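You operate a simulated robot arm through the tools that you are given. There is no shell and no other tool. Be economical: measure what you need, move in short steps, check, and stop when the job is done.

The job below is to be done with a simulated robot arm. You get a single attempt, and the scene is never put back.

JOB
Put things in order on the table top. At the end: the beige wooden peg stands where the stone three stood; the stone three stands on top of the orange; the yellow brass key stands where the beige wooden peg stood; the silver valve key is on the purple small tin; whatever was shut is shut again. Leave all else as you found it, and nothing knocked over.

Only the result counts: the job must be done as asked and must still hold three seconds after the hand-in. Knocking over, shifting, dropping, spilling or breaking anything else fails it.

ROBOT AND FRAMES
A 6-joint arm with a two-finger parallel gripper, fixed in place. Base frame: the origin is at the foot of the arm, x ahead of it, y to its left, z up; the work surface is at about z = 0. Lengths are in mm, angles in degrees, forces in N, time in s.
With the tool pointing down near the work surface it reaches from about 120 to 500 mm from the base axis. Its first joint turns from -72.0 to 72.0 degrees. Payload 0.65 kg.
Tool frame: the origin (TCP) lies between the finger pads and is the grasp point; the fingertips stand 25 mm ahead of it; z points along the fingers, y is the line along which they close. Largest opening 76 mm; finger width 18, thickness 10; the body of the gripper, 36 by 78 mm, starts 45 mm behind the TCP.
Orientation is that of the tool frame in the base frame, as a unit quaternion [x, y, z, w]. With the fingers straight down and closing along the base's y, the tool's x points along the base's -x, its y along +y and its z along -z.

CONTROLS
- The arm moves only by the tool drive_tool. Its argument "deltas" is a list of rows, each an object (a shift or turn left out is 0, a gripper value left out holds the last) with "claw": the finger opening in mm, from 0 to 76; "delta_pos": the shift along the tool's x, y, z in mm, a list of three; "turn": the turn, a rotation vector about the tool's x, y, z in degrees, a list of three. In form: [{"claw": claw, "delta_pos": [dx, dy, dz], "turn": [wx, wy, wz]}, ...]. A call has 1 to 10 rows; each row shifts and turns the commanded pose from where the row before left it, along the tool's axes as they then stand. A row lasts 0.2 s, in which the tool goes at most 50 mm and 8.6 degrees; a call with a longer step from one row to the next is refused whole, and so is a gripper value outside its range. A pose out of reach is approached as far as the arm can. The call stops where the force on the tool passes 40 N (or 10 N more than at its start, if that is more) or the arm is blocked; 0.2 s more then pass. The fingers move at their own pace (about 108 mm/s each) and stop on an object; they squeeze with about 41 N. The grip force told is the motor's: it shows also when the fingers shut on nothing. Time passes only in rows, and 0.2 s behind the last, so rows that do not move let the fingers close. It gives the time, the measured TCP pose, the force on the tool (base axes), the opening and the grip force at its end, in the units of the frame above (readings bear some noise).
- Cameras (640 x 400 px; columns grow to the right, rows downward): "scene" is fixed at [54.1, 270.8, 402]; the picture's right is [-0.79, -0.61, 0.00], its down [-0.37, 0.48, -0.80] and it looks along [0.48, -0.63, -0.60] (base axes); focal length 214 px, centre (320, 200). "wrist" rides on the gripper at [58, 11, -81] in the tool frame; the picture's right is [-0.18, 0.98, 0.00], its down [-0.75, -0.14, -0.64] and it looks along [-0.63, -0.12, 0.77] (tool axes); focal length 243 px, centre (320, 200). There is no depth. A picture from a camera that has moved, and an enlarged one, comes with that camera's place and axes in the base frame and with its lens.
- snapshot(camera): a new picture of that camera. No time passes.
- close_up(camera, box): a new picture of the part [left, top, right, bottom] of that camera's present view, enlarged. No time passes.
- hand_in(): hands the job in; it is judged then, once.

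Go step by step. Nothing tells you positions but the pictures and the camera data: compare them with the known pose of the tool, close in by small moves and look again before you grip or let go. The budget is 120 turns and 76 pictures, counting those below and the enlarged ones. Unless the task says otherwise, let go and move clear before handing in, and close with one line.

The tools are called after ">>>" as name(argument=value, ...) on one line, values as JSON. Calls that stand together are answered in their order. drive_tool: Moves the arm, as the interface text tells. Its arguments: {"type":"object","properties":{"deltas":{"type":"array"}},"required":["deltas"]} The other tools are called the same way: snapshot (camera) takes a picture; close_up (camera, box) takes an enlarged picture of a part of a camera's view; hand_in () hands the job in.

At the start:

```text
t: 0.0
ee_pos: [310.6, -33.3, 265.8]
tcp_rot: [0.0, 1.0, 0.0, 0.001]
contact_force: [-0.2, 0.3, -0.7]
gripper_width: 76.0
finger_force: 0.0
```

scene: 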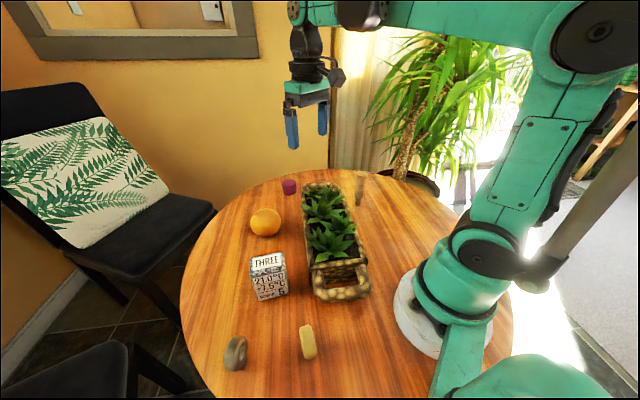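
wrist: 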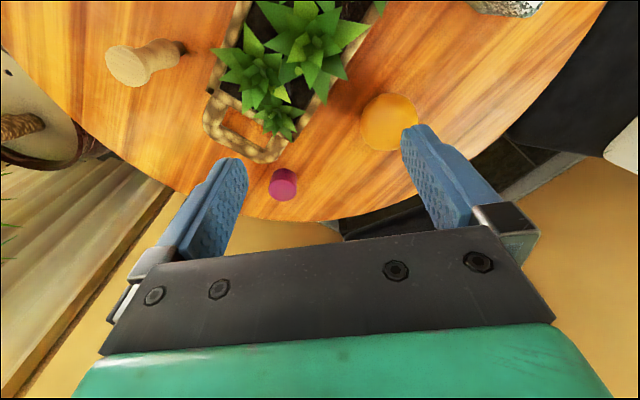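

I see the table with an orange, a purple tin, a stone cube, a planter, a peg and two small items near the front. I'll enlarge the views to identify them.

>>> close_up(camera="scene", box=[200, 300, 360, 400])

>>> close_up(camera="scene", box=[230, 160, 390, 260])

>>> close_up(camera="scene", box=[230, 220, 390, 320])

```text
4.00 times, centred on (280, 350) of scene
camera zoom: at [54.1, 270.8, 402.0], right [-0.79, -0.61, 0.0], down [-0.37, 0.48, -0.8], along [0.48, -0.63, -0.6], focal length 858 px, centre (480, -400)
```

zoom: 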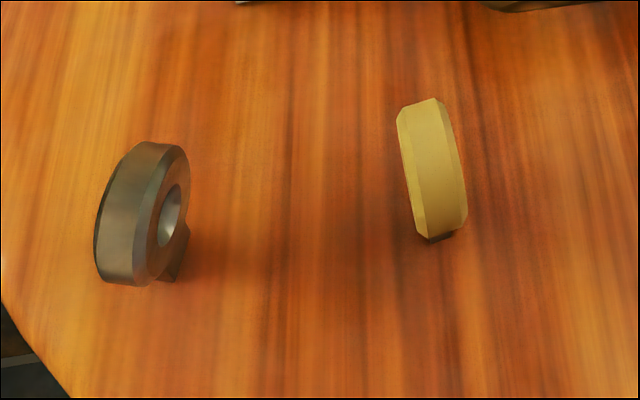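

```text
4.00 times, centred on (310, 210) of scene
camera zoom: at [54.1, 270.8, 402.0], right [-0.79, -0.61, 0.0], down [-0.37, 0.48, -0.8], along [0.48, -0.63, -0.6], focal length 858 px, centre (360, 160)
```

zoom: 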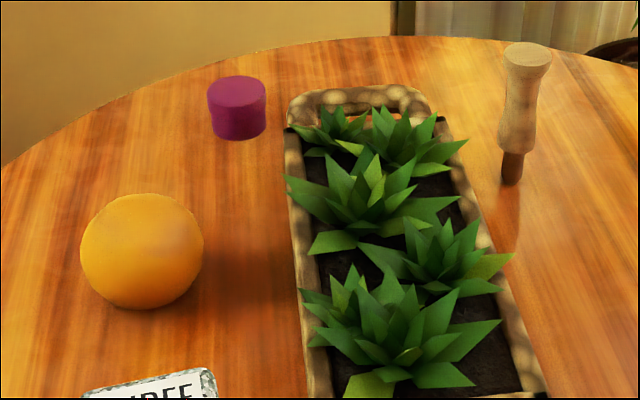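

```text
4.00 times, centred on (310, 270) of scene
camera zoom: at [54.1, 270.8, 402.0], right [-0.79, -0.61, 0.0], down [-0.37, 0.48, -0.8], along [0.48, -0.63, -0.6], focal length 858 px, centre (360, -80)
```

zoom: 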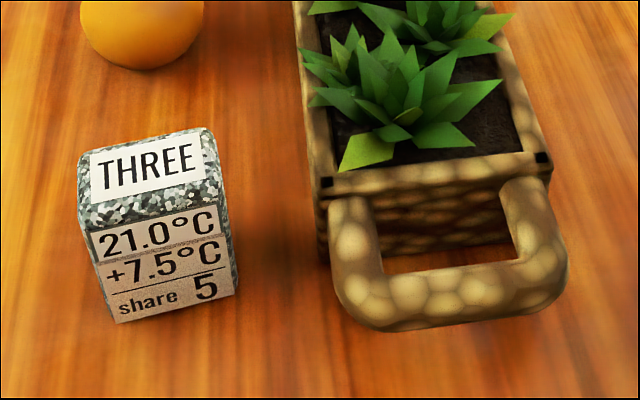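

The valve key (grey) is near (208,261), the brass key near (136,189), the stone near (279,134), the orange near (395,45), the tin near (483,-125) and the peg near (270,-201). Next I'll move the wrist camera to view the stone and orange.

>>> drive_tool(deltas=[{"delta_pos": [34, 40, 0]}, {"delta_pos": [33, 40, 0]}, {"delta_pos": [33, 40, 0]}, {"delta_pos": [0, 0, 0]}])

>>> snapshot(camera="wrist")

>>> snapshot(camera="scene")

```text
refused: row 1 steps farther than a row can; nothing moved
```

```text
70 pictures are left
camera wrist: at [251.7, -22.0, 345.4], right [0.18, 0.98, 0.0], down [0.75, -0.14, 0.64], along [0.63, -0.12, -0.77], focal length 243 px, centre (320, 200)
```

wrist: 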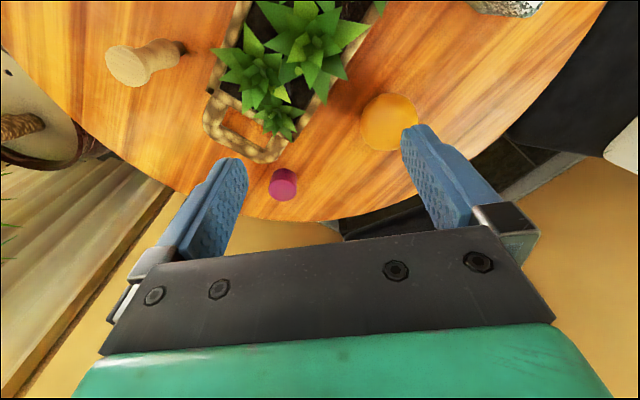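

```text
69 pictures are left
```

scene: 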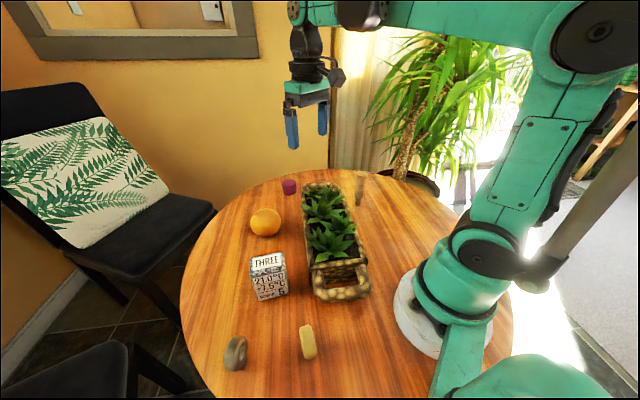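

The step was just over the limit and nothing changed. I'll retry with smaller rows.

>>> drive_tool(deltas=[{"delta_pos": [25, 30, 0]}, {"delta_pos": [25, 30, 0]}, {"delta_pos": [25, 30, 0]}, {"delta_pos": [25, 30, 0]}, {"delta_pos": [0, 0, 0]}])

>>> snapshot(camera="wrist")

```text
t: 1.2
ee_pos: [212.9, 88.2, 266.6]
tcp_rot: [0.0, 1.0, 0.0, 0.001]
contact_force: [-0.9, -0.2, 0.5]
gripper_width: 75.8
finger_force: 0.1
```

```text
68 pictures are left
camera wrist: at [153.9, 98.9, 346.0], right [0.18, 0.98, 0.0], down [0.75, -0.14, 0.64], along [0.63, -0.12, -0.77], focal length 243 px, centre (320, 200)
```

wrist: 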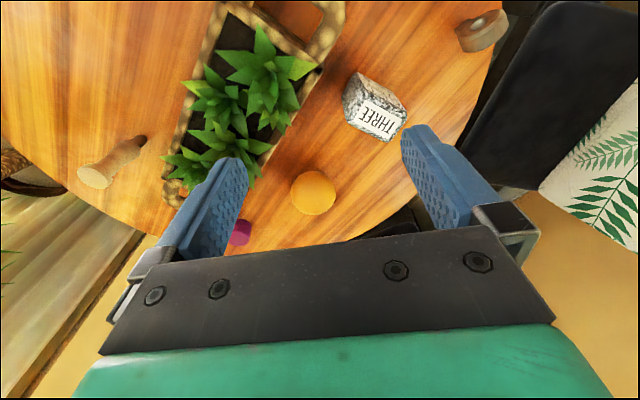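

The stone and orange are both in view. I'll enlarge them to fix position, yaw and size.

>>> close_up(camera="wrist", box=[270, 50, 430, 150])

>>> close_up(camera="wrist", box=[240, 140, 400, 240])

```text
4.00 times, centred on (350, 100) of wrist
camera zoom: at [153.9, 98.9, 346.0], right [0.18, 0.98, 0.0], down [0.75, -0.14, 0.64], along [0.63, -0.12, -0.77], focal length 970 px, centre (200, 600)
```

zoom: 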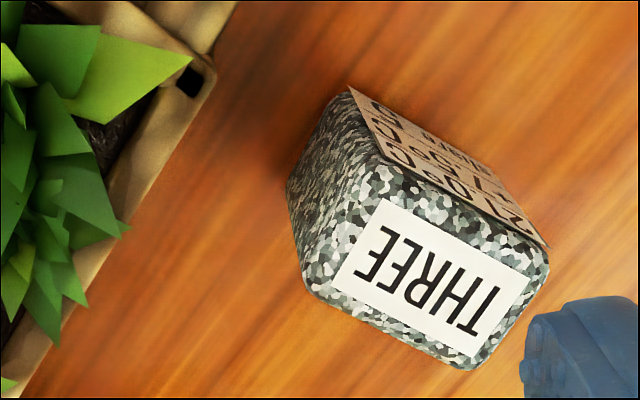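

```text
4.00 times, centred on (320, 190) of wrist
camera zoom: at [153.9, 98.9, 346.0], right [0.18, 0.98, 0.0], down [0.75, -0.14, 0.64], along [0.63, -0.12, -0.77], focal length 970 px, centre (320, 240)
```

zoom: 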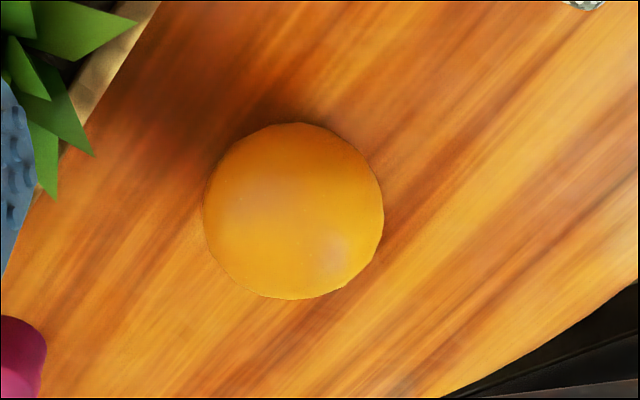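

The stone is about 57×40×72 mm, centred near (270,142) with its long axis at 52.5°, and the orange is near (393,43). I'll zoom in on the orange's silhouette to judge its top.

>>> close_up(camera="scene", box=[233, 202, 297, 242])

>>> close_up(camera="scene", box=[228, 245, 308, 305])

```text
10.00 times, centred on (265, 222) of scene
camera zoom: at [54.1, 270.8, 402.0], right [-0.79, -0.61, 0.0], down [-0.37, 0.48, -0.8], along [0.48, -0.63, -0.6], focal length 2145 px, centre (870, -20)
```

zoom: 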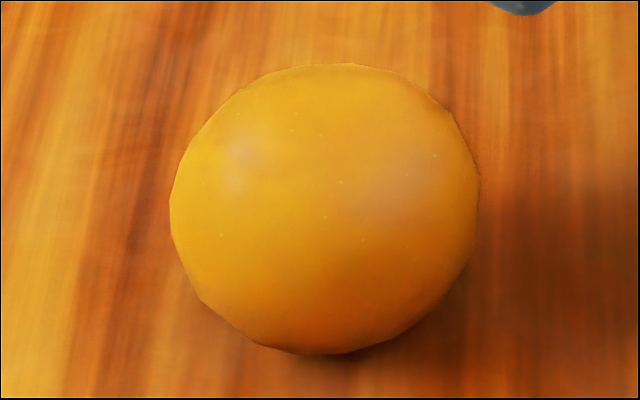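

```text
6.67 times, centred on (268, 275) of scene
camera zoom: at [54.1, 270.8, 402.0], right [-0.79, -0.61, 0.0], down [-0.37, 0.48, -0.8], along [0.48, -0.63, -0.6], focal length 1430 px, centre (667, -300)
```

zoom: 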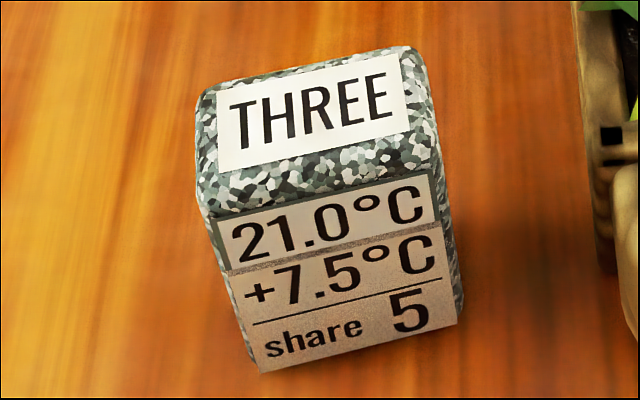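

The orange is slightly flattened and low-poly. I'll move above the stone and turn −52° so the fingers close across its 40 mm side.

>>> drive_tool(deltas=[{"delta_pos": [-28.5, 26.7, 0]}, {"delta_pos": [-28.5, 26.7, 0]}, {"turn": [0, 0, -7.43]}, {"turn": [0, 0, -7.43]}, {"turn": [0, 0, -7.43]}, {"turn": [0, 0, -7.43]}, {"turn": [0, 0, -7.43]}, {"turn": [0, 0, -7.43]}, {"turn": [0, 0, -7.43]}, {"delta_pos": [0, 0, 40]}])

>>> drive_tool(deltas=[{"delta_pos": [0, 0, 40]}, {"delta_pos": [0, 0, 0]}])

>>> snapshot(camera="wrist")

```text
t: 3.4
ee_pos: [269.1, 138.4, 223.9]
tcp_rot: [-0.439, 0.898, 0.0, 0.001]
contact_force: [-0.1, -0.3, 0.4]
gripper_width: 76.0
finger_force: 0.0
```

```text
t: 4.0
ee_pos: [269.4, 141.2, 185.2]
tcp_rot: [-0.438, 0.899, 0.0, 0.001]
contact_force: [0.8, -0.2, 0.8]
gripper_width: 76.0
finger_force: 0.0
```

```text
63 pictures are left
camera wrist: at [224.7, 101.0, 264.7], right [-0.66, 0.75, 0.0], down [0.57, 0.51, 0.64], along [0.48, 0.43, -0.76], focal length 243 px, centre (320, 200)
```

wrist: 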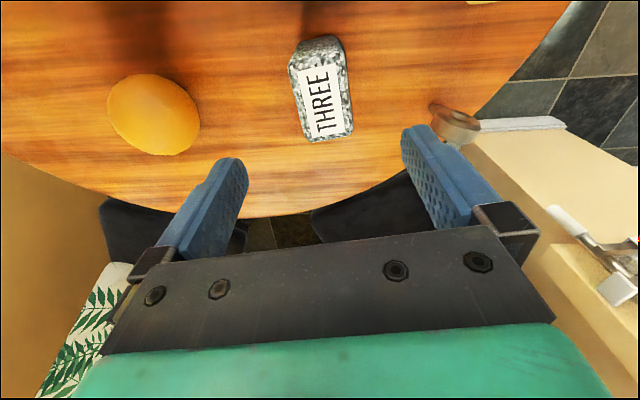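

The stone is centred between the fingers. I'll descend to z≈46 and close.

>>> drive_tool(deltas=[{"delta_pos": [0, 0, 40]}, {"delta_pos": [0, 0, 40]}, {"delta_pos": [0, 0, 30]}, {"delta_pos": [0, 0, 29]}, {"delta_pos": [0, 0, 0]}])

>>> close_up(camera="scene", box=[188, 220, 348, 320])

```text
t: 5.2
ee_pos: [270.5, 141.0, 46.1]
tcp_rot: [-0.439, 0.899, 0.0, 0.0]
contact_force: [-0.2, -0.6, 0.1]
gripper_width: 75.8
finger_force: 0.0
```

```text
4.00 times, centred on (268, 270) of scene
camera zoom: at [54.1, 270.8, 402.0], right [-0.79, -0.61, 0.0], down [-0.37, 0.48, -0.8], along [0.48, -0.63, -0.6], focal length 858 px, centre (528, -80)
```

zoom: 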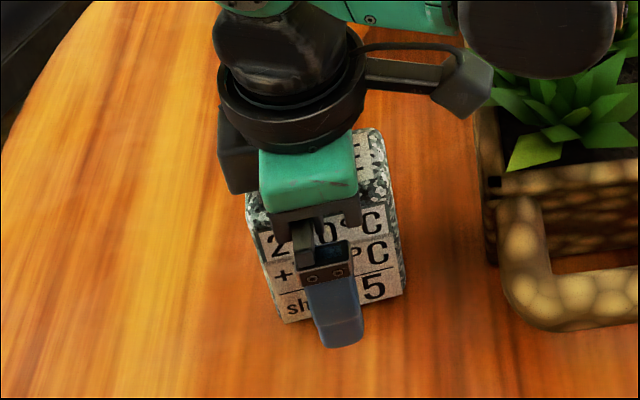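

The fingers straddle the stone well. Closing now, then a small lift.

>>> drive_tool(deltas=[{"claw": 20}, {"claw": 20}, {"claw": 20}, {"claw": 20}])

>>> drive_tool(deltas=[{"delta_pos": [0, 0, -20]}, {"delta_pos": [0, 0, -30]}, {"delta_pos": [0, 0, -40]}, {"delta_pos": [0, 0, -30]}, {"delta_pos": [0, 0, 0]}])

>>> snapshot(camera="scene")

>>> snapshot(camera="wrist")

```text
t: 6.2
ee_pos: [269.4, 140.9, 47.7]
tcp_rot: [-0.438, 0.899, 0.0, 0.001]
contact_force: [-0.6, -0.5, 0.5]
gripper_width: 39.9
finger_force: 40.8
```

```text
t: 7.4
ee_pos: [267.0, 140.6, 167.6]
tcp_rot: [-0.439, 0.899, 0.0, 0.001]
contact_force: [0.4, -0.2, -6.0]
gripper_width: 39.9
finger_force: 41.0
```

```text
61 pictures are left
```

scene: 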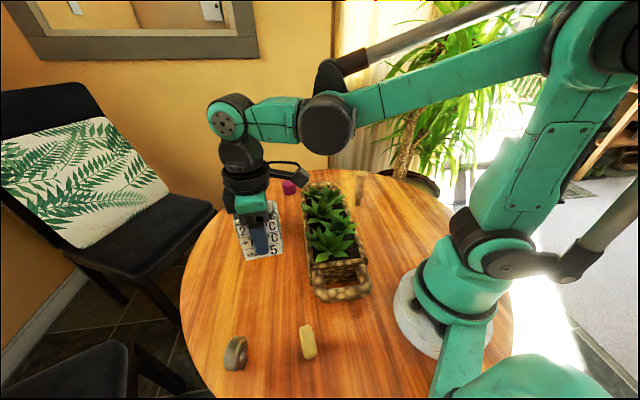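

```text
60 pictures are left
camera wrist: at [222.1, 101.5, 246.9], right [-0.66, 0.75, 0.0], down [0.57, 0.51, 0.64], along [0.48, 0.43, -0.77], focal length 243 px, centre (320, 200)
```

wrist: 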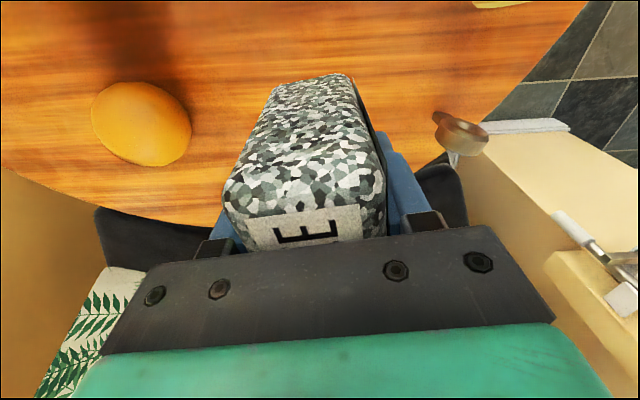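

The stone is held (about 0.6 kg). I'll slide sideways towards the orange to get a close, steep view of it.

>>> drive_tool(deltas=[{"delta_pos": [0, -35, 0]}, {"delta_pos": [0, -35, 0]}, {"delta_pos": [0, 0, 0]}])

>>> close_up(camera="wrist", box=[100, 30, 292, 150])

```text
t: 8.2
ee_pos: [324.9, 97.1, 164.6]
tcp_rot: [-0.438, 0.899, 0.001, 0.001]
contact_force: [0.1, 0.0, -5.5]
gripper_width: 39.5
finger_force: 41.2
```

```text
3.33 times, centred on (196, 90) of wrist
camera zoom: at [278.9, 57.4, 244.9], right [-0.66, 0.75, 0.0], down [0.57, 0.51, 0.64], along [0.48, 0.43, -0.77], focal length 809 px, centre (733, 567)
```

zoom: 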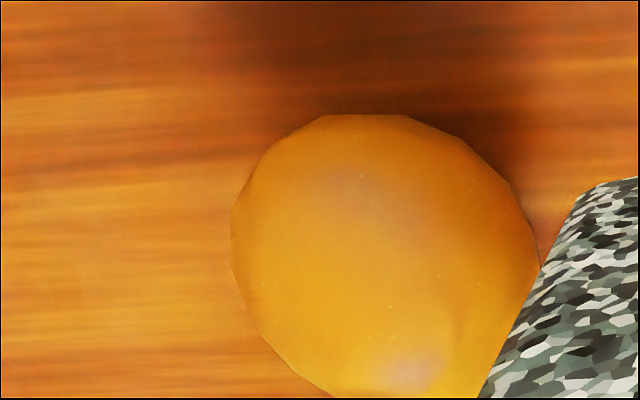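

The orange is cut off in that crop, so I'll take a taller one.

>>> close_up(camera="wrist", box=[120, 50, 312, 170])

```text
3.33 times, centred on (216, 110) of wrist
camera zoom: at [278.9, 57.4, 244.9], right [-0.66, 0.75, 0.0], down [0.57, 0.51, 0.64], along [0.48, 0.43, -0.77], focal length 809 px, centre (667, 500)
```

zoom: 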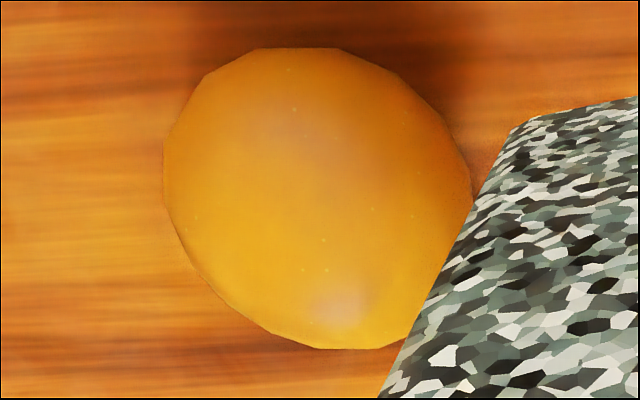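

I put the orange centre at about (395,43). I'll move the stone over it while staying high.

>>> drive_tool(deltas=[{"delta_pos": [0, -30, 0]}, {"delta_pos": [0, -30, 0]}, {"delta_pos": [0, -28.7, 0]}, {"delta_pos": [0, 0, 0]}, {"delta_pos": [0, 0, 0]}])

>>> close_up(camera="scene", box=[200, 140, 328, 240])

>>> snapshot(camera="wrist")

```text
t: 9.4
ee_pos: [391.9, 43.1, 165.2]
tcp_rot: [-0.44, 0.898, 0.0, 0.001]
contact_force: [-0.1, -0.4, -5.0]
gripper_width: 39.7
finger_force: 41.0
```

```text
4.00 times, centred on (264, 190) of scene
camera zoom: at [54.1, 270.8, 402.0], right [-0.79, -0.61, 0.0], down [-0.37, 0.48, -0.8], along [0.48, -0.63, -0.6], focal length 858 px, centre (544, 240)
```

zoom: 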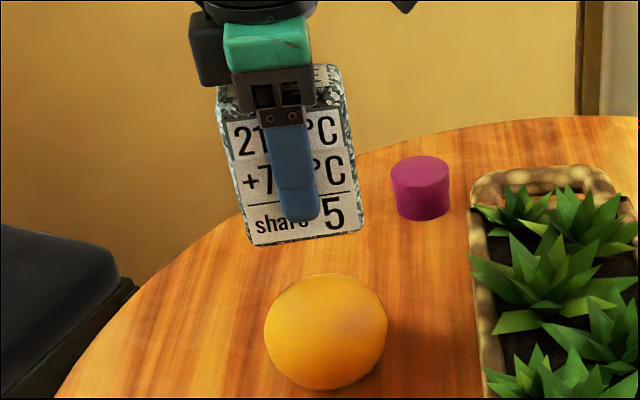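

```text
56 pictures are left
camera wrist: at [346.7, 4.1, 245.3], right [-0.66, 0.75, 0.0], down [0.57, 0.51, 0.64], along [0.48, 0.43, -0.77], focal length 243 px, centre (320, 200)
```

wrist: 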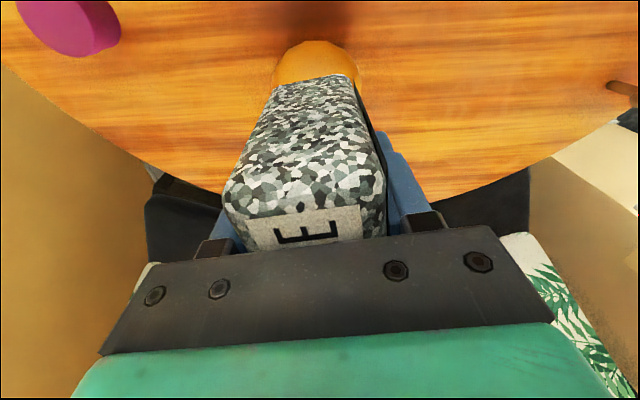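

Measured against the wrist view, the orange centre is about (3.5, −0.5) mm from the TCP. I'll correct that and descend to just above contact.

>>> drive_tool(deltas=[{"delta_pos": [-1.8, -2.8, 15]}, {"delta_pos": [0, 0, 15]}, {"delta_pos": [0, 0, 8]}, {"delta_pos": [0, 0, 0]}, {"delta_pos": [0, 0, 0]}])

>>> close_up(camera="scene", box=[213, 170, 309, 240])

```text
t: 10.6
ee_pos: [396.4, 42.5, 127.1]
tcp_rot: [-0.438, 0.899, 0.001, 0.001]
contact_force: [0.0, -0.5, -4.9]
gripper_width: 39.7
finger_force: 41.1
```

```text
5.71 times, centred on (261, 205) of scene
camera zoom: at [54.1, 270.8, 402.0], right [-0.79, -0.61, 0.0], down [-0.37, 0.48, -0.8], along [0.48, -0.63, -0.6], focal length 1226 px, centre (657, 171)
```

zoom: 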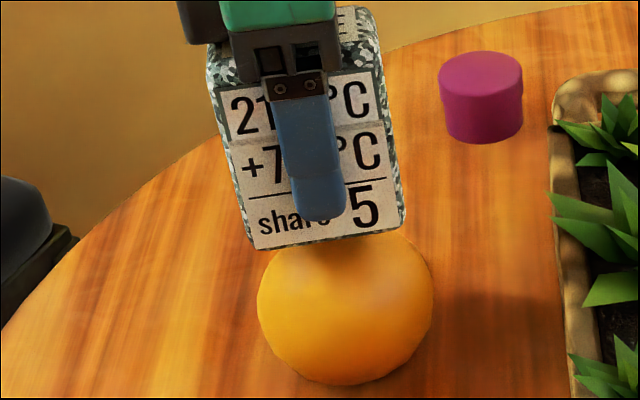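

Laterally the stone and orange agree to about 1 mm. I'll check once more from the wrist before contact.

>>> close_up(camera="wrist", box=[240, 0, 400, 100])

```text
4.00 times, centred on (320, 50) of wrist
camera zoom: at [351.1, 3.5, 207.9], right [-0.66, 0.75, 0.0], down [0.57, 0.51, 0.64], along [0.48, 0.43, -0.77], focal length 970 px, centre (320, 800)
```

zoom: 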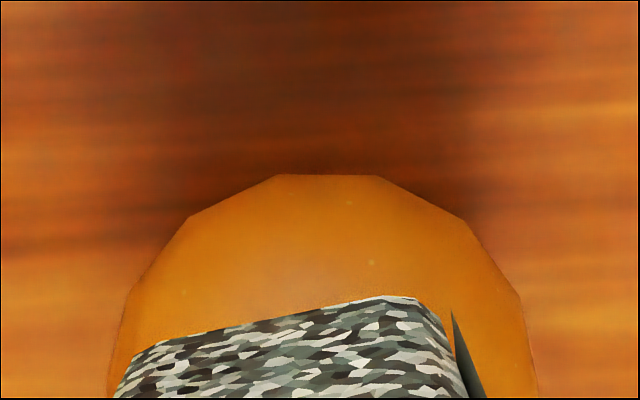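

It's near centred, so I'll apply a ~1 mm correction and descend slowly, watching the force.

>>> drive_tool(deltas=[{"delta_pos": [1, 1, 3]}, {"delta_pos": [0, 0, 2]}, {"delta_pos": [0, 0, 0]}, {"delta_pos": [0, 0, 0]}])

>>> drive_tool(deltas=[{"delta_pos": [0, 0, 2]}, {"delta_pos": [0, 0, 0]}])

>>> drive_tool(deltas=[{"delta_pos": [0, 0, 2]}, {"delta_pos": [0, 0, 0]}])

```text
t: 11.6
ee_pos: [394.2, 41.3, 123.4]
tcp_rot: [-0.438, 0.899, 0.001, 0.001]
contact_force: [0.5, -0.5, -4.8]
gripper_width: 40.3
finger_force: 40.9
```

```text
t: 12.2
ee_pos: [395.2, 41.3, 121.9]
tcp_rot: [-0.438, 0.899, 0.0, 0.0]
contact_force: [-0.5, -0.7, -5.8]
gripper_width: 39.9
finger_force: 41.0
```

```text
t: 12.8
ee_pos: [395.8, 41.2, 118.5]
tcp_rot: [-0.438, 0.899, 0.001, 0.001]
contact_force: [0.2, -0.6, -6.2]
gripper_width: 40.0
finger_force: 41.5
```

No contact yet at z≈118.5, so I'll continue in small steps.

>>> drive_tool(deltas=[{"delta_pos": [0, 0, 1.5]}, {"delta_pos": [0, 0, 0]}])

>>> drive_tool(deltas=[{"delta_pos": [0, 0, 1.5]}, {"delta_pos": [0, 0, 0]}])

```text
t: 13.4
ee_pos: [394.2, 41.8, 118.6]
tcp_rot: [-0.438, 0.899, 0.0, 0.001]
contact_force: [-0.6, -0.8, -5.1]
gripper_width: 39.7
finger_force: 41.2
```

```text
t: 14.0
ee_pos: [395.1, 43.0, 116.8]
tcp_rot: [-0.438, 0.899, 0.0, 0.001]
contact_force: [-0.8, 0.4, -5.1]
gripper_width: 39.9
finger_force: 41.0
```

>>> drive_tool(deltas=[{"delta_pos": [0, 0, 1.5]}, {"delta_pos": [0, 0, 0]}])

>>> drive_tool(deltas=[{"delta_pos": [0, 0, 1.5]}, {"delta_pos": [0, 0, 0]}])

>>> close_up(camera="scene", box=[229, 195, 309, 245])

```text
t: 14.6
ee_pos: [394.6, 41.9, 116.7]
tcp_rot: [-0.438, 0.899, 0.0, 0.001]
contact_force: [-0.2, -2.5, 26.2]
gripper_width: 40.1
finger_force: 41.3
```

```text
t: 15.2
ee_pos: [395.3, 42.4, 115.7]
tcp_rot: [-0.438, 0.899, -0.001, 0.001]
contact_force: [2.9, -1.9, 30.2]
gripper_width: 39.7
finger_force: 41.2
```

```text
8.00 times, centred on (269, 220) of scene
camera zoom: at [54.0, 270.8, 402.1], right [-0.79, -0.61, 0.0], down [-0.37, 0.48, -0.8], along [0.48, -0.63, -0.6], focal length 1716 px, centre (728, 40)
```

zoom: 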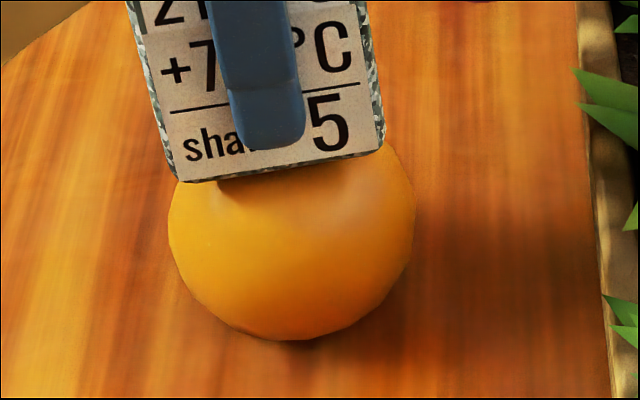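

The stone has contacted the orange (top at z≈69). I'll relieve the preload before releasing.

>>> drive_tool(deltas=[{"delta_pos": [0, 0, -1.5]}, {"delta_pos": [0, 0, 0]}])

```text
t: 15.8
ee_pos: [395.7, 42.2, 115.7]
tcp_rot: [-0.439, 0.898, 0.001, 0.0]
contact_force: [0.2, 0.0, -5.1]
gripper_width: 39.8
finger_force: 40.8
```

>>> drive_tool(deltas=[{"delta_pos": [0, 0, 0.5]}, {"delta_pos": [0, 0, 0]}])

```text
t: 16.4
ee_pos: [395.2, 41.9, 114.8]
tcp_rot: [-0.437, 0.899, 0.0, 0.001]
contact_force: [-0.4, 0.1, -4.9]
gripper_width: 39.8
finger_force: 41.3
```

>>> drive_tool(deltas=[{"delta_pos": [0, 0, 0.4]}, {"delta_pos": [0, 0, 0]}])

```text
t: 17.0
ee_pos: [394.5, 42.8, 115.2]
tcp_rot: [-0.438, 0.899, 0.0, 0.001]
contact_force: [1.0, 0.3, -6.3]
gripper_width: 39.8
finger_force: 41.3
```

>>> drive_tool(deltas=[{"delta_pos": [0, 0, 0.4]}, {"delta_pos": [0, 0, 0]}])

```text
t: 17.6
ee_pos: [395.1, 41.6, 115.1]
tcp_rot: [-0.438, 0.899, 0.0, 0.001]
contact_force: [-0.4, 0.0, 4.3]
gripper_width: 40.0
finger_force: 41.2
```

The stone is now lightly seated. I'll open just a little and check that it stays upright before backing away.

>>> drive_tool(deltas=[{"claw": 43}, {"claw": 43}, {"claw": 43}, {"claw": 43}, {"claw": 43}])

>>> close_up(camera="scene", box=[205, 165, 301, 245])

```text
t: 18.8
ee_pos: [394.4, 40.8, 114.2]
tcp_rot: [-0.438, 0.899, 0.0, 0.0]
contact_force: [0.0, -0.3, 0.5]
gripper_width: 42.9
finger_force: 0.0
```

```text
5.00 times, centred on (253, 205) of scene
camera zoom: at [54.1, 270.8, 402.0], right [-0.79, -0.61, 0.0], down [-0.37, 0.48, -0.8], along [0.48, -0.63, -0.6], focal length 1072 px, centre (655, 175)
```

zoom: 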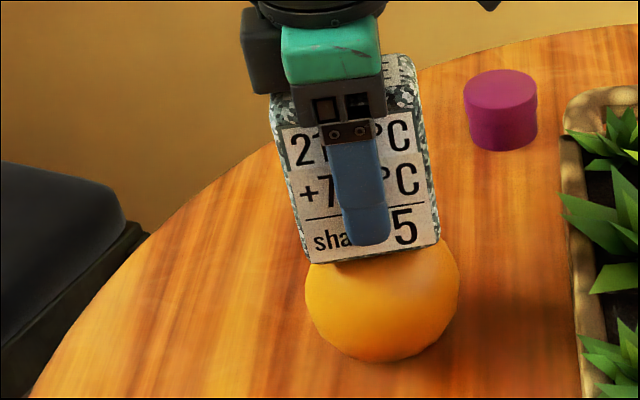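

No weight or side force is on the tool. I'll open further in stages.

>>> drive_tool(deltas=[{"claw": 47}, {"claw": 47}, {"claw": 47}, {"claw": 47}, {"claw": 47}])

>>> close_up(camera="scene", box=[205, 165, 301, 245])

```text
t: 20.0
ee_pos: [396.2, 43.5, 114.9]
tcp_rot: [-0.438, 0.899, 0.0, 0.0]
contact_force: [0.1, 0.5, 0.2]
gripper_width: 47.4
finger_force: 0.1
```

```text
5.00 times, centred on (253, 205) of scene
camera zoom: at [54.1, 270.8, 402.0], right [-0.79, -0.61, 0.0], down [-0.37, 0.48, -0.8], along [0.48, -0.63, -0.6], focal length 1072 px, centre (655, 175)
```

zoom: 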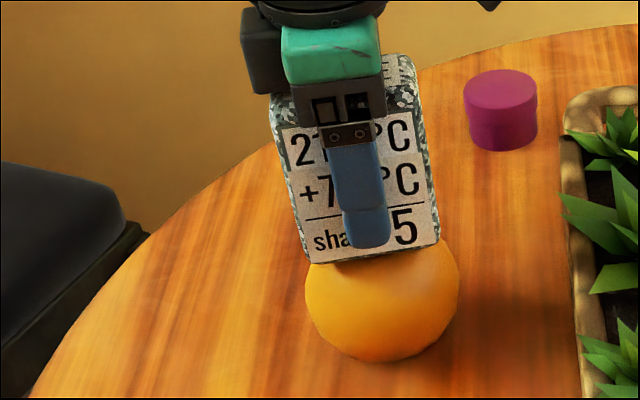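

The stone hasn't moved, so it stands by itself. I'll open fully and rise straight up.

>>> drive_tool(deltas=[{"claw": 72}, {"claw": 72}, {"delta_pos": [0, 0, -20]}, {"delta_pos": [0, 0, -35]}, {"delta_pos": [0, 0, -40]}, {"delta_pos": [0, 0, -40]}, {"delta_pos": [0, 0, 0]}])

>>> snapshot(camera="scene")

>>> snapshot(camera="wrist")

```text
t: 21.6
ee_pos: [396.0, 43.0, 248.3]
tcp_rot: [-0.439, 0.899, 0.0, 0.0]
contact_force: [-0.1, -0.3, -0.2]
gripper_width: 72.1
finger_force: 0.1
```

```text
50 pictures are left
```

scene: 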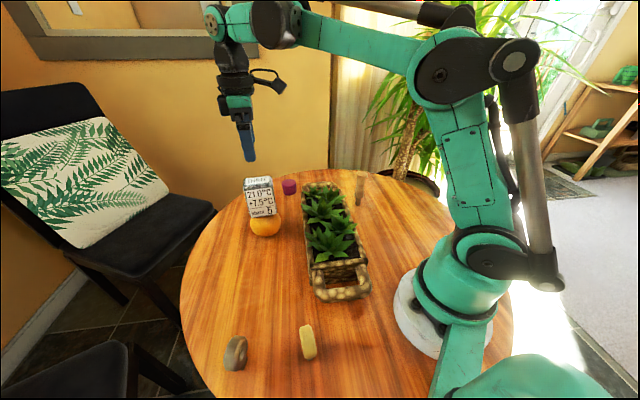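

```text
49 pictures are left
camera wrist: at [350.3, 3.9, 328.1], right [-0.66, 0.75, 0.0], down [0.57, 0.51, 0.64], along [0.48, 0.43, -0.76], focal length 243 px, centre (320, 200)
```

wrist: 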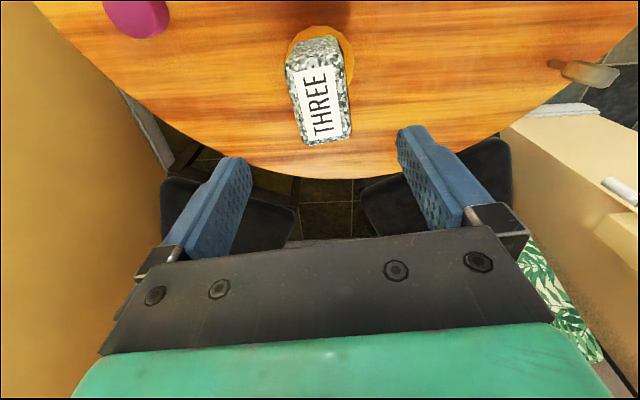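

The stone stands well on the orange. Next is the peg: I'll turn the wrist back to straight and move high towards it for a look.

>>> drive_tool(deltas=[{"turn": [0, 0, 7.43]}, {"turn": [0, 0, 7.43]}, {"turn": [0, 0, 7.43]}, {"turn": [0, 0, 7.43]}, {"turn": [0, 0, 7.43]}, {"turn": [0, 0, 7.43]}, {"turn": [0, 0, 7.43]}, {"delta_pos": [27.7, -38.9, 0]}, {"delta_pos": [27.7, -38.9, 0]}, {"delta_pos": [27.7, -38.9, 0]}])

>>> drive_tool(deltas=[{"delta_pos": [27.7, -38.9, 0], "claw": 54}, {"delta_pos": [27.7, -38.9, 0]}, {"delta_pos": [27.7, -38.9, 0]}, {"delta_pos": [0, 0, 0]}, {"delta_pos": [0, 0, 0]}])

>>> snapshot(camera="wrist")

```text
t: 23.8
ee_pos: [313.5, -74.0, 249.0]
tcp_rot: [-0.001, 1.0, 0.001, 0.001]
contact_force: [0.5, 0.4, 0.3]
gripper_width: 71.7
finger_force: 0.2
```

```text
t: 25.0
ee_pos: [230.4, -192.6, 248.5]
tcp_rot: [0.0, 1.0, 0.0, 0.0]
contact_force: [-0.2, 0.2, 0.7]
gripper_width: 54.1
finger_force: 0.1
```

```text
48 pictures are left
camera wrist: at [171.4, -179.9, 328.0], right [0.18, 0.98, 0.0], down [0.75, -0.14, 0.64], along [0.63, -0.12, -0.77], focal length 243 px, centre (320, 200)
```

wrist: 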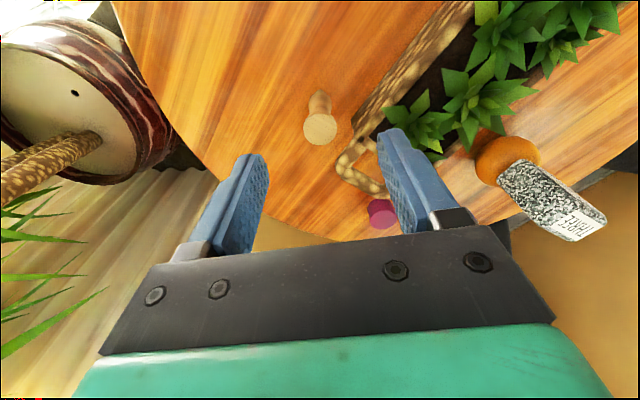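

>>> close_up(camera="wrist", box=[280, 75, 376, 150])

```text
5.33 times, centred on (328, 112) of wrist
camera zoom: at [171.4, -179.9, 328.0], right [0.18, 0.98, 0.0], down [0.75, -0.14, 0.64], along [0.63, -0.12, -0.77], focal length 1294 px, centre (277, 667)
```

zoom: 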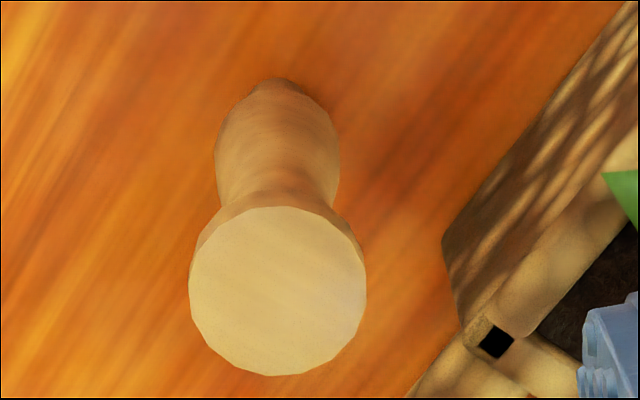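

The peg is at about (268,-198), 104 mm tall with a 32 mm head. I'll check its side profile before choosing the grip height.

>>> close_up(camera="scene", box=[336, 165, 384, 210])

```text
8.89 times, centred on (360, 188) of scene
camera zoom: at [54.1, 270.8, 402.0], right [-0.79, -0.61, 0.0], down [-0.37, 0.48, -0.8], along [0.48, -0.63, -0.6], focal length 1906 px, centre (-36, 311)
```

zoom: 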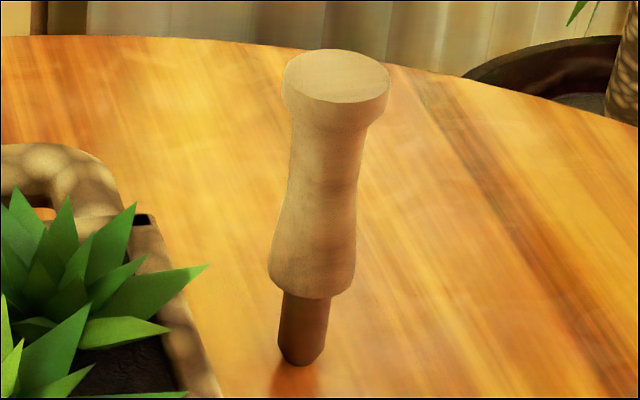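

The head disc (z≈96–104, 32 mm wide) is the place to grip. I'll move over it, partly down, and check.

>>> drive_tool(deltas=[{"delta_pos": [-38, -5.5, 0]}, {"delta_pos": [0, 0, 40]}, {"delta_pos": [0, 0, 40]}, {"delta_pos": [0, 0, 15]}, {"delta_pos": [0, 0, 0]}, {"delta_pos": [0, 0, 0]}])

>>> snapshot(camera="wrist")

```text
t: 26.4
ee_pos: [266.4, -196.5, 153.3]
tcp_rot: [0.001, 1.0, 0.0, 0.0]
contact_force: [0.1, -0.2, 0.2]
gripper_width: 53.8
finger_force: 0.1
```

```text
45 pictures are left
camera wrist: at [207.6, -185.9, 233.3], right [0.18, 0.98, 0.0], down [0.75, -0.14, 0.64], along [0.63, -0.12, -0.77], focal length 243 px, centre (320, 200)
```

wrist: 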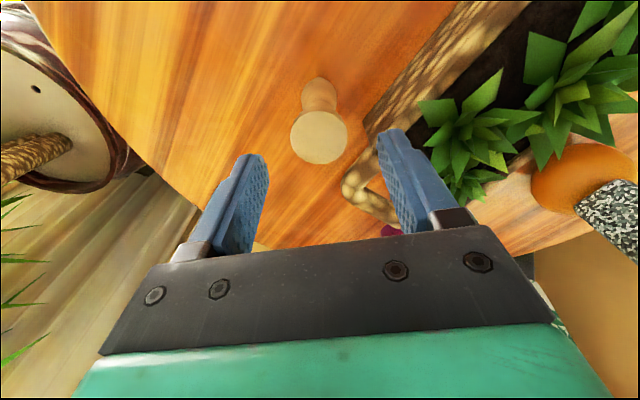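

The head is centred sideways. I'll nudge 2 mm forward and descend to z≈97 to grip.

>>> drive_tool(deltas=[{"delta_pos": [-2, 0, 20]}, {"delta_pos": [0, 0, 20]}, {"delta_pos": [0, 0, 15]}, {"delta_pos": [0, 0, 0]}, {"delta_pos": [0, 0, 0]}])

>>> close_up(camera="scene", box=[320, 140, 400, 210])

>>> close_up(camera="wrist", box=[200, 100, 440, 250])

```text
t: 27.6
ee_pos: [268.6, -196.8, 99.1]
tcp_rot: [0.0, 1.0, 0.0, 0.001]
contact_force: [-0.9, -0.7, -0.3]
gripper_width: 53.7
finger_force: 0.0
```

```text
5.71 times, centred on (360, 175) of scene
camera zoom: at [54.1, 270.8, 402.0], right [-0.79, -0.61, 0.0], down [-0.37, 0.48, -0.8], along [0.48, -0.63, -0.6], focal length 1226 px, centre (91, 343)
```

zoom: 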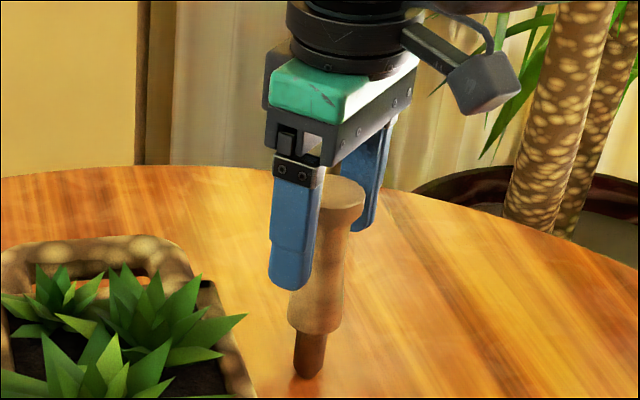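

```text
2.67 times, centred on (320, 175) of wrist
camera zoom: at [209.4, -185.7, 178.4], right [0.18, 0.98, 0.0], down [0.75, -0.14, 0.64], along [0.63, -0.12, -0.77], focal length 647 px, centre (320, 267)
```

zoom: 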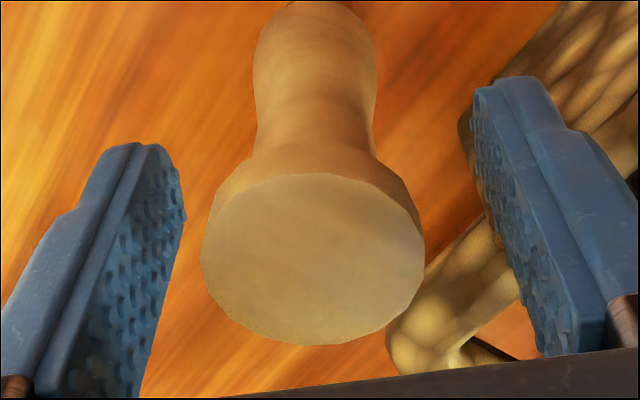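

The head sits between the pads. I'll make a tiny adjustment and close.

>>> drive_tool(deltas=[{"delta_pos": [-1.5, -1, 3]}, {"delta_pos": [0, 0, 0]}, {"claw": 15}, {"claw": 15}, {"claw": 15}, {"claw": 15}])

>>> drive_tool(deltas=[{"delta_pos": [0, 0, -10]}, {"delta_pos": [0, 0, -30]}, {"delta_pos": [0, 0, 0]}, {"delta_pos": [0, 0, 0]}])

>>> close_up(camera="scene", box=[300, 110, 420, 210])

```text
t: 29.0
ee_pos: [269.9, -197.3, 95.9]
tcp_rot: [0.0, 1.0, 0.0, 0.001]
contact_force: [-0.6, -0.3, 0.3]
gripper_width: 32.4
finger_force: 40.9
```

```text
t: 30.0
ee_pos: [270.1, -198.1, 134.5]
tcp_rot: [0.0, 1.0, 0.001, 0.001]
contact_force: [0.0, 0.7, -1.3]
gripper_width: 31.8
finger_force: 41.1
```

```text
4.00 times, centred on (360, 160) of scene
camera zoom: at [54.1, 270.8, 402.0], right [-0.79, -0.61, 0.0], down [-0.37, 0.48, -0.8], along [0.48, -0.63, -0.6], focal length 858 px, centre (160, 360)
```

zoom: 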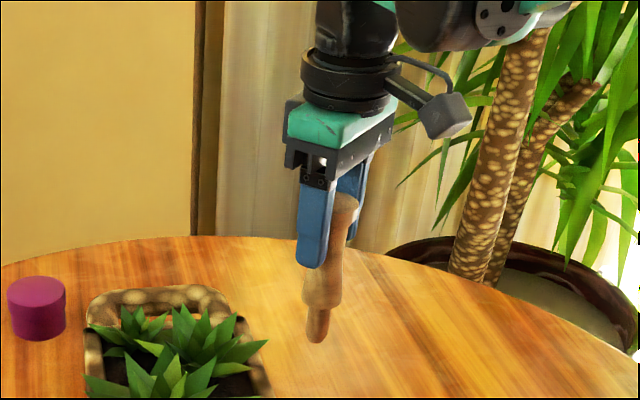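

The peg is held upright. I'll raise it above the plants and carry it to the stone's old spot at (270,141.5).

>>> drive_tool(deltas=[{"delta_pos": [0, 0, -35]}, {"delta_pos": [0, 0, -35]}, {"delta_pos": [0, 0, -35]}, {"delta_pos": [0, 34, 0]}, {"delta_pos": [0, 34, 0]}, {"delta_pos": [0, 34, 0]}, {"delta_pos": [0, 34, 0]}, {"delta_pos": [0, 34, 0]}, {"delta_pos": [0, 34, 0]}, {"delta_pos": [0, 34, 0]}])

>>> drive_tool(deltas=[{"delta_pos": [0, 34, 0]}, {"delta_pos": [0, 34, 0]}, {"delta_pos": [0, 34, 0]}, {"delta_pos": [0, 0, 0]}, {"delta_pos": [0, 0, 0]}])

>>> snapshot(camera="scene")

```text
t: 32.2
ee_pos: [269.8, 41.7, 242.8]
tcp_rot: [0.0, 1.0, 0.0, 0.001]
contact_force: [0.9, 0.2, -0.5]
gripper_width: 31.6
finger_force: 41.0
```

```text
t: 33.4
ee_pos: [270.0, 143.4, 240.6]
tcp_rot: [0.0, 1.0, -0.001, 0.0]
contact_force: [-0.3, 0.0, 0.0]
gripper_width: 23.2
finger_force: 39.7
```

```text
41 pictures are left
```

scene: 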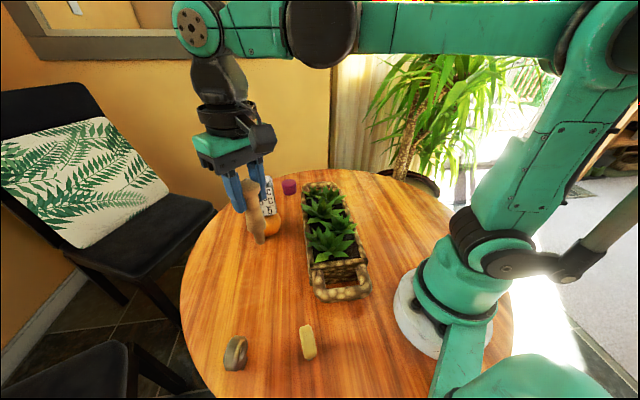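

The gripper width fell to 23 mm, so the peg has shifted in the grip. I'll look closely.

>>> close_up(camera="scene", box=[200, 130, 312, 250])

>>> snapshot(camera="wrist")

```text
3.33 times, centred on (256, 190) of scene
camera zoom: at [54.1, 270.8, 402.0], right [-0.79, -0.61, 0.0], down [-0.37, 0.48, -0.8], along [0.48, -0.63, -0.6], focal length 715 px, centre (533, 233)
```

zoom: 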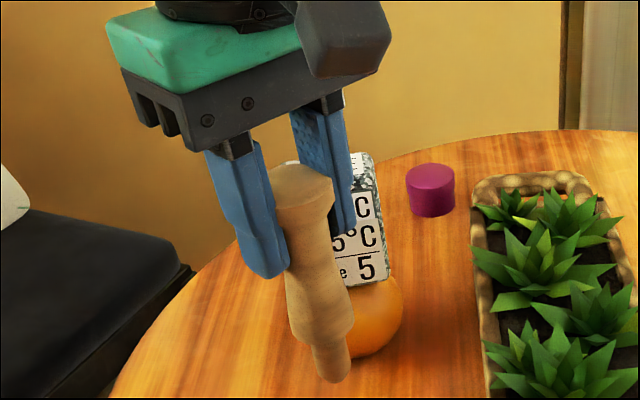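

```text
39 pictures are left
camera wrist: at [210.8, 154.5, 320.0], right [0.18, 0.98, 0.0], down [0.75, -0.14, 0.64], along [0.63, -0.12, -0.77], focal length 243 px, centre (320, 200)
```

wrist: 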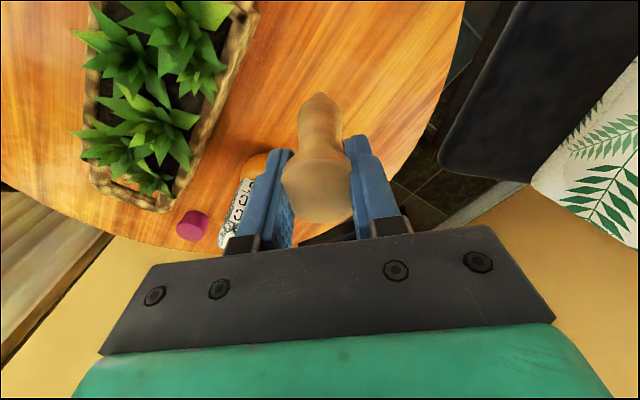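

I need a closer wrist view to see how the peg sits.

>>> close_up(camera="wrist", box=[224, 85, 416, 245])

```text
2.50 times, centred on (320, 165) of wrist
camera zoom: at [210.8, 154.5, 320.0], right [0.18, 0.98, 0.0], down [0.75, -0.14, 0.64], along [0.63, -0.12, -0.77], focal length 606 px, centre (320, 288)
```

zoom: 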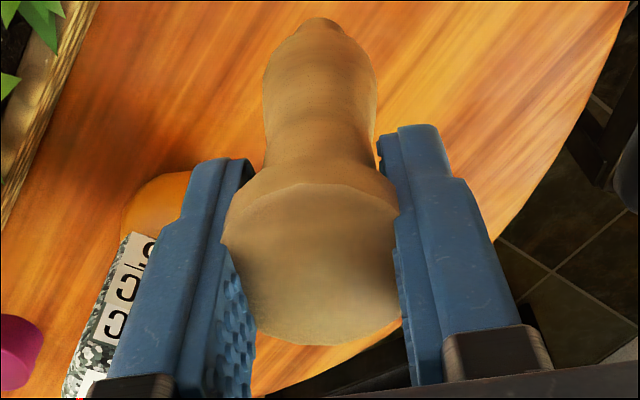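

The peg still looks upright, but the pads have closed past the head's width. I'll check whether the grip is stable over time before lowering.

>>> drive_tool(deltas=[{"delta_pos": [0, 0, 5]}])

>>> close_up(camera="wrist", box=[224, 85, 416, 245])

```text
t: 33.8
ee_pos: [269.0, 142.3, 235.6]
tcp_rot: [0.0, 1.0, -0.001, 0.002]
contact_force: [-0.2, -0.9, 0.2]
gripper_width: 22.9
finger_force: 38.9
```

```text
2.50 times, centred on (320, 165) of wrist
camera zoom: at [210.6, 154.0, 315.3], right [0.18, 0.98, 0.0], down [0.75, -0.14, 0.64], along [0.63, -0.12, -0.77], focal length 606 px, centre (320, 288)
```

zoom: 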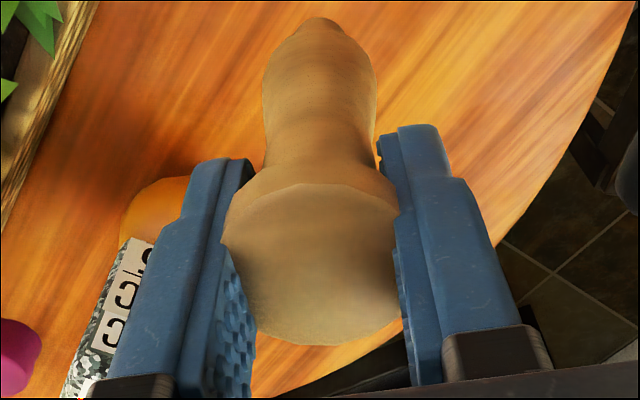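

The peg pose in the hand is stable. I'll lower it steadily to just above the table.

>>> drive_tool(deltas=[{"delta_pos": [0, -0.5, 30]}, {"delta_pos": [0, 0, 35]}, {"delta_pos": [0, 0, 35]}, {"delta_pos": [0, 0, 20]}, {"delta_pos": [0, 0, 0]}])

>>> close_up(camera="scene", box=[216, 200, 328, 300])

```text
t: 35.0
ee_pos: [271.0, 141.3, 115.9]
tcp_rot: [-0.001, 1.0, 0.0, 0.001]
contact_force: [0.7, -0.3, -0.1]
gripper_width: 23.2
finger_force: 39.2
```

```text
4.00 times, centred on (272, 250) of scene
camera zoom: at [54.1, 270.8, 402.0], right [-0.79, -0.61, 0.0], down [-0.37, 0.48, -0.8], along [0.48, -0.63, -0.6], focal length 858 px, centre (512, 0)
```

zoom: 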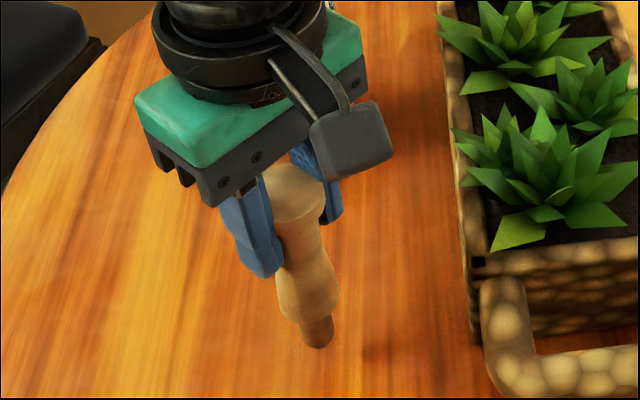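

>>> drive_tool(deltas=[{"delta_pos": [0, 0, 5]}, {"delta_pos": [0, 0, 3]}, {"delta_pos": [0, 0, 0]}])

>>> drive_tool(deltas=[{"delta_pos": [0, 0, 3]}, {"delta_pos": [0, 0, 0]}])

```text
t: 35.8
ee_pos: [269.8, 142.6, 107.6]
tcp_rot: [0.0, 1.0, 0.0, 0.0]
contact_force: [-1.1, 0.2, -1.1]
gripper_width: 23.1
finger_force: 39.1
```

```text
t: 36.4
ee_pos: [269.7, 141.5, 105.1]
tcp_rot: [0.0, 1.0, 0.0, 0.001]
contact_force: [-0.2, -0.9, -1.3]
gripper_width: 23.0
finger_force: 39.2
```

>>> drive_tool(deltas=[{"delta_pos": [0, 0, 2]}, {"delta_pos": [0, 0, 0]}])

>>> drive_tool(deltas=[{"delta_pos": [0, 0, 2]}, {"delta_pos": [0, 0, 0]}])

>>> drive_tool(deltas=[{"delta_pos": [0, 0, 2]}, {"delta_pos": [0, 0, 0]}])

```text
t: 37.0
ee_pos: [269.3, 142.3, 101.9]
tcp_rot: [-0.001, 1.0, 0.001, 0.001]
contact_force: [-0.1, -0.6, -1.1]
gripper_width: 23.0
finger_force: 39.0
```

```text
t: 37.6
ee_pos: [271.1, 141.6, 100.0]
tcp_rot: [0.001, 1.0, 0.001, 0.001]
contact_force: [-1.2, 1.0, 32.6]
gripper_width: 22.9
finger_force: 39.1
```

```text
t: 38.2
ee_pos: [270.1, 141.7, 99.4]
tcp_rot: [-0.001, 1.0, 0.001, 0.001]
contact_force: [-0.4, 0.5, 32.2]
gripper_width: 23.0
finger_force: 39.2
```

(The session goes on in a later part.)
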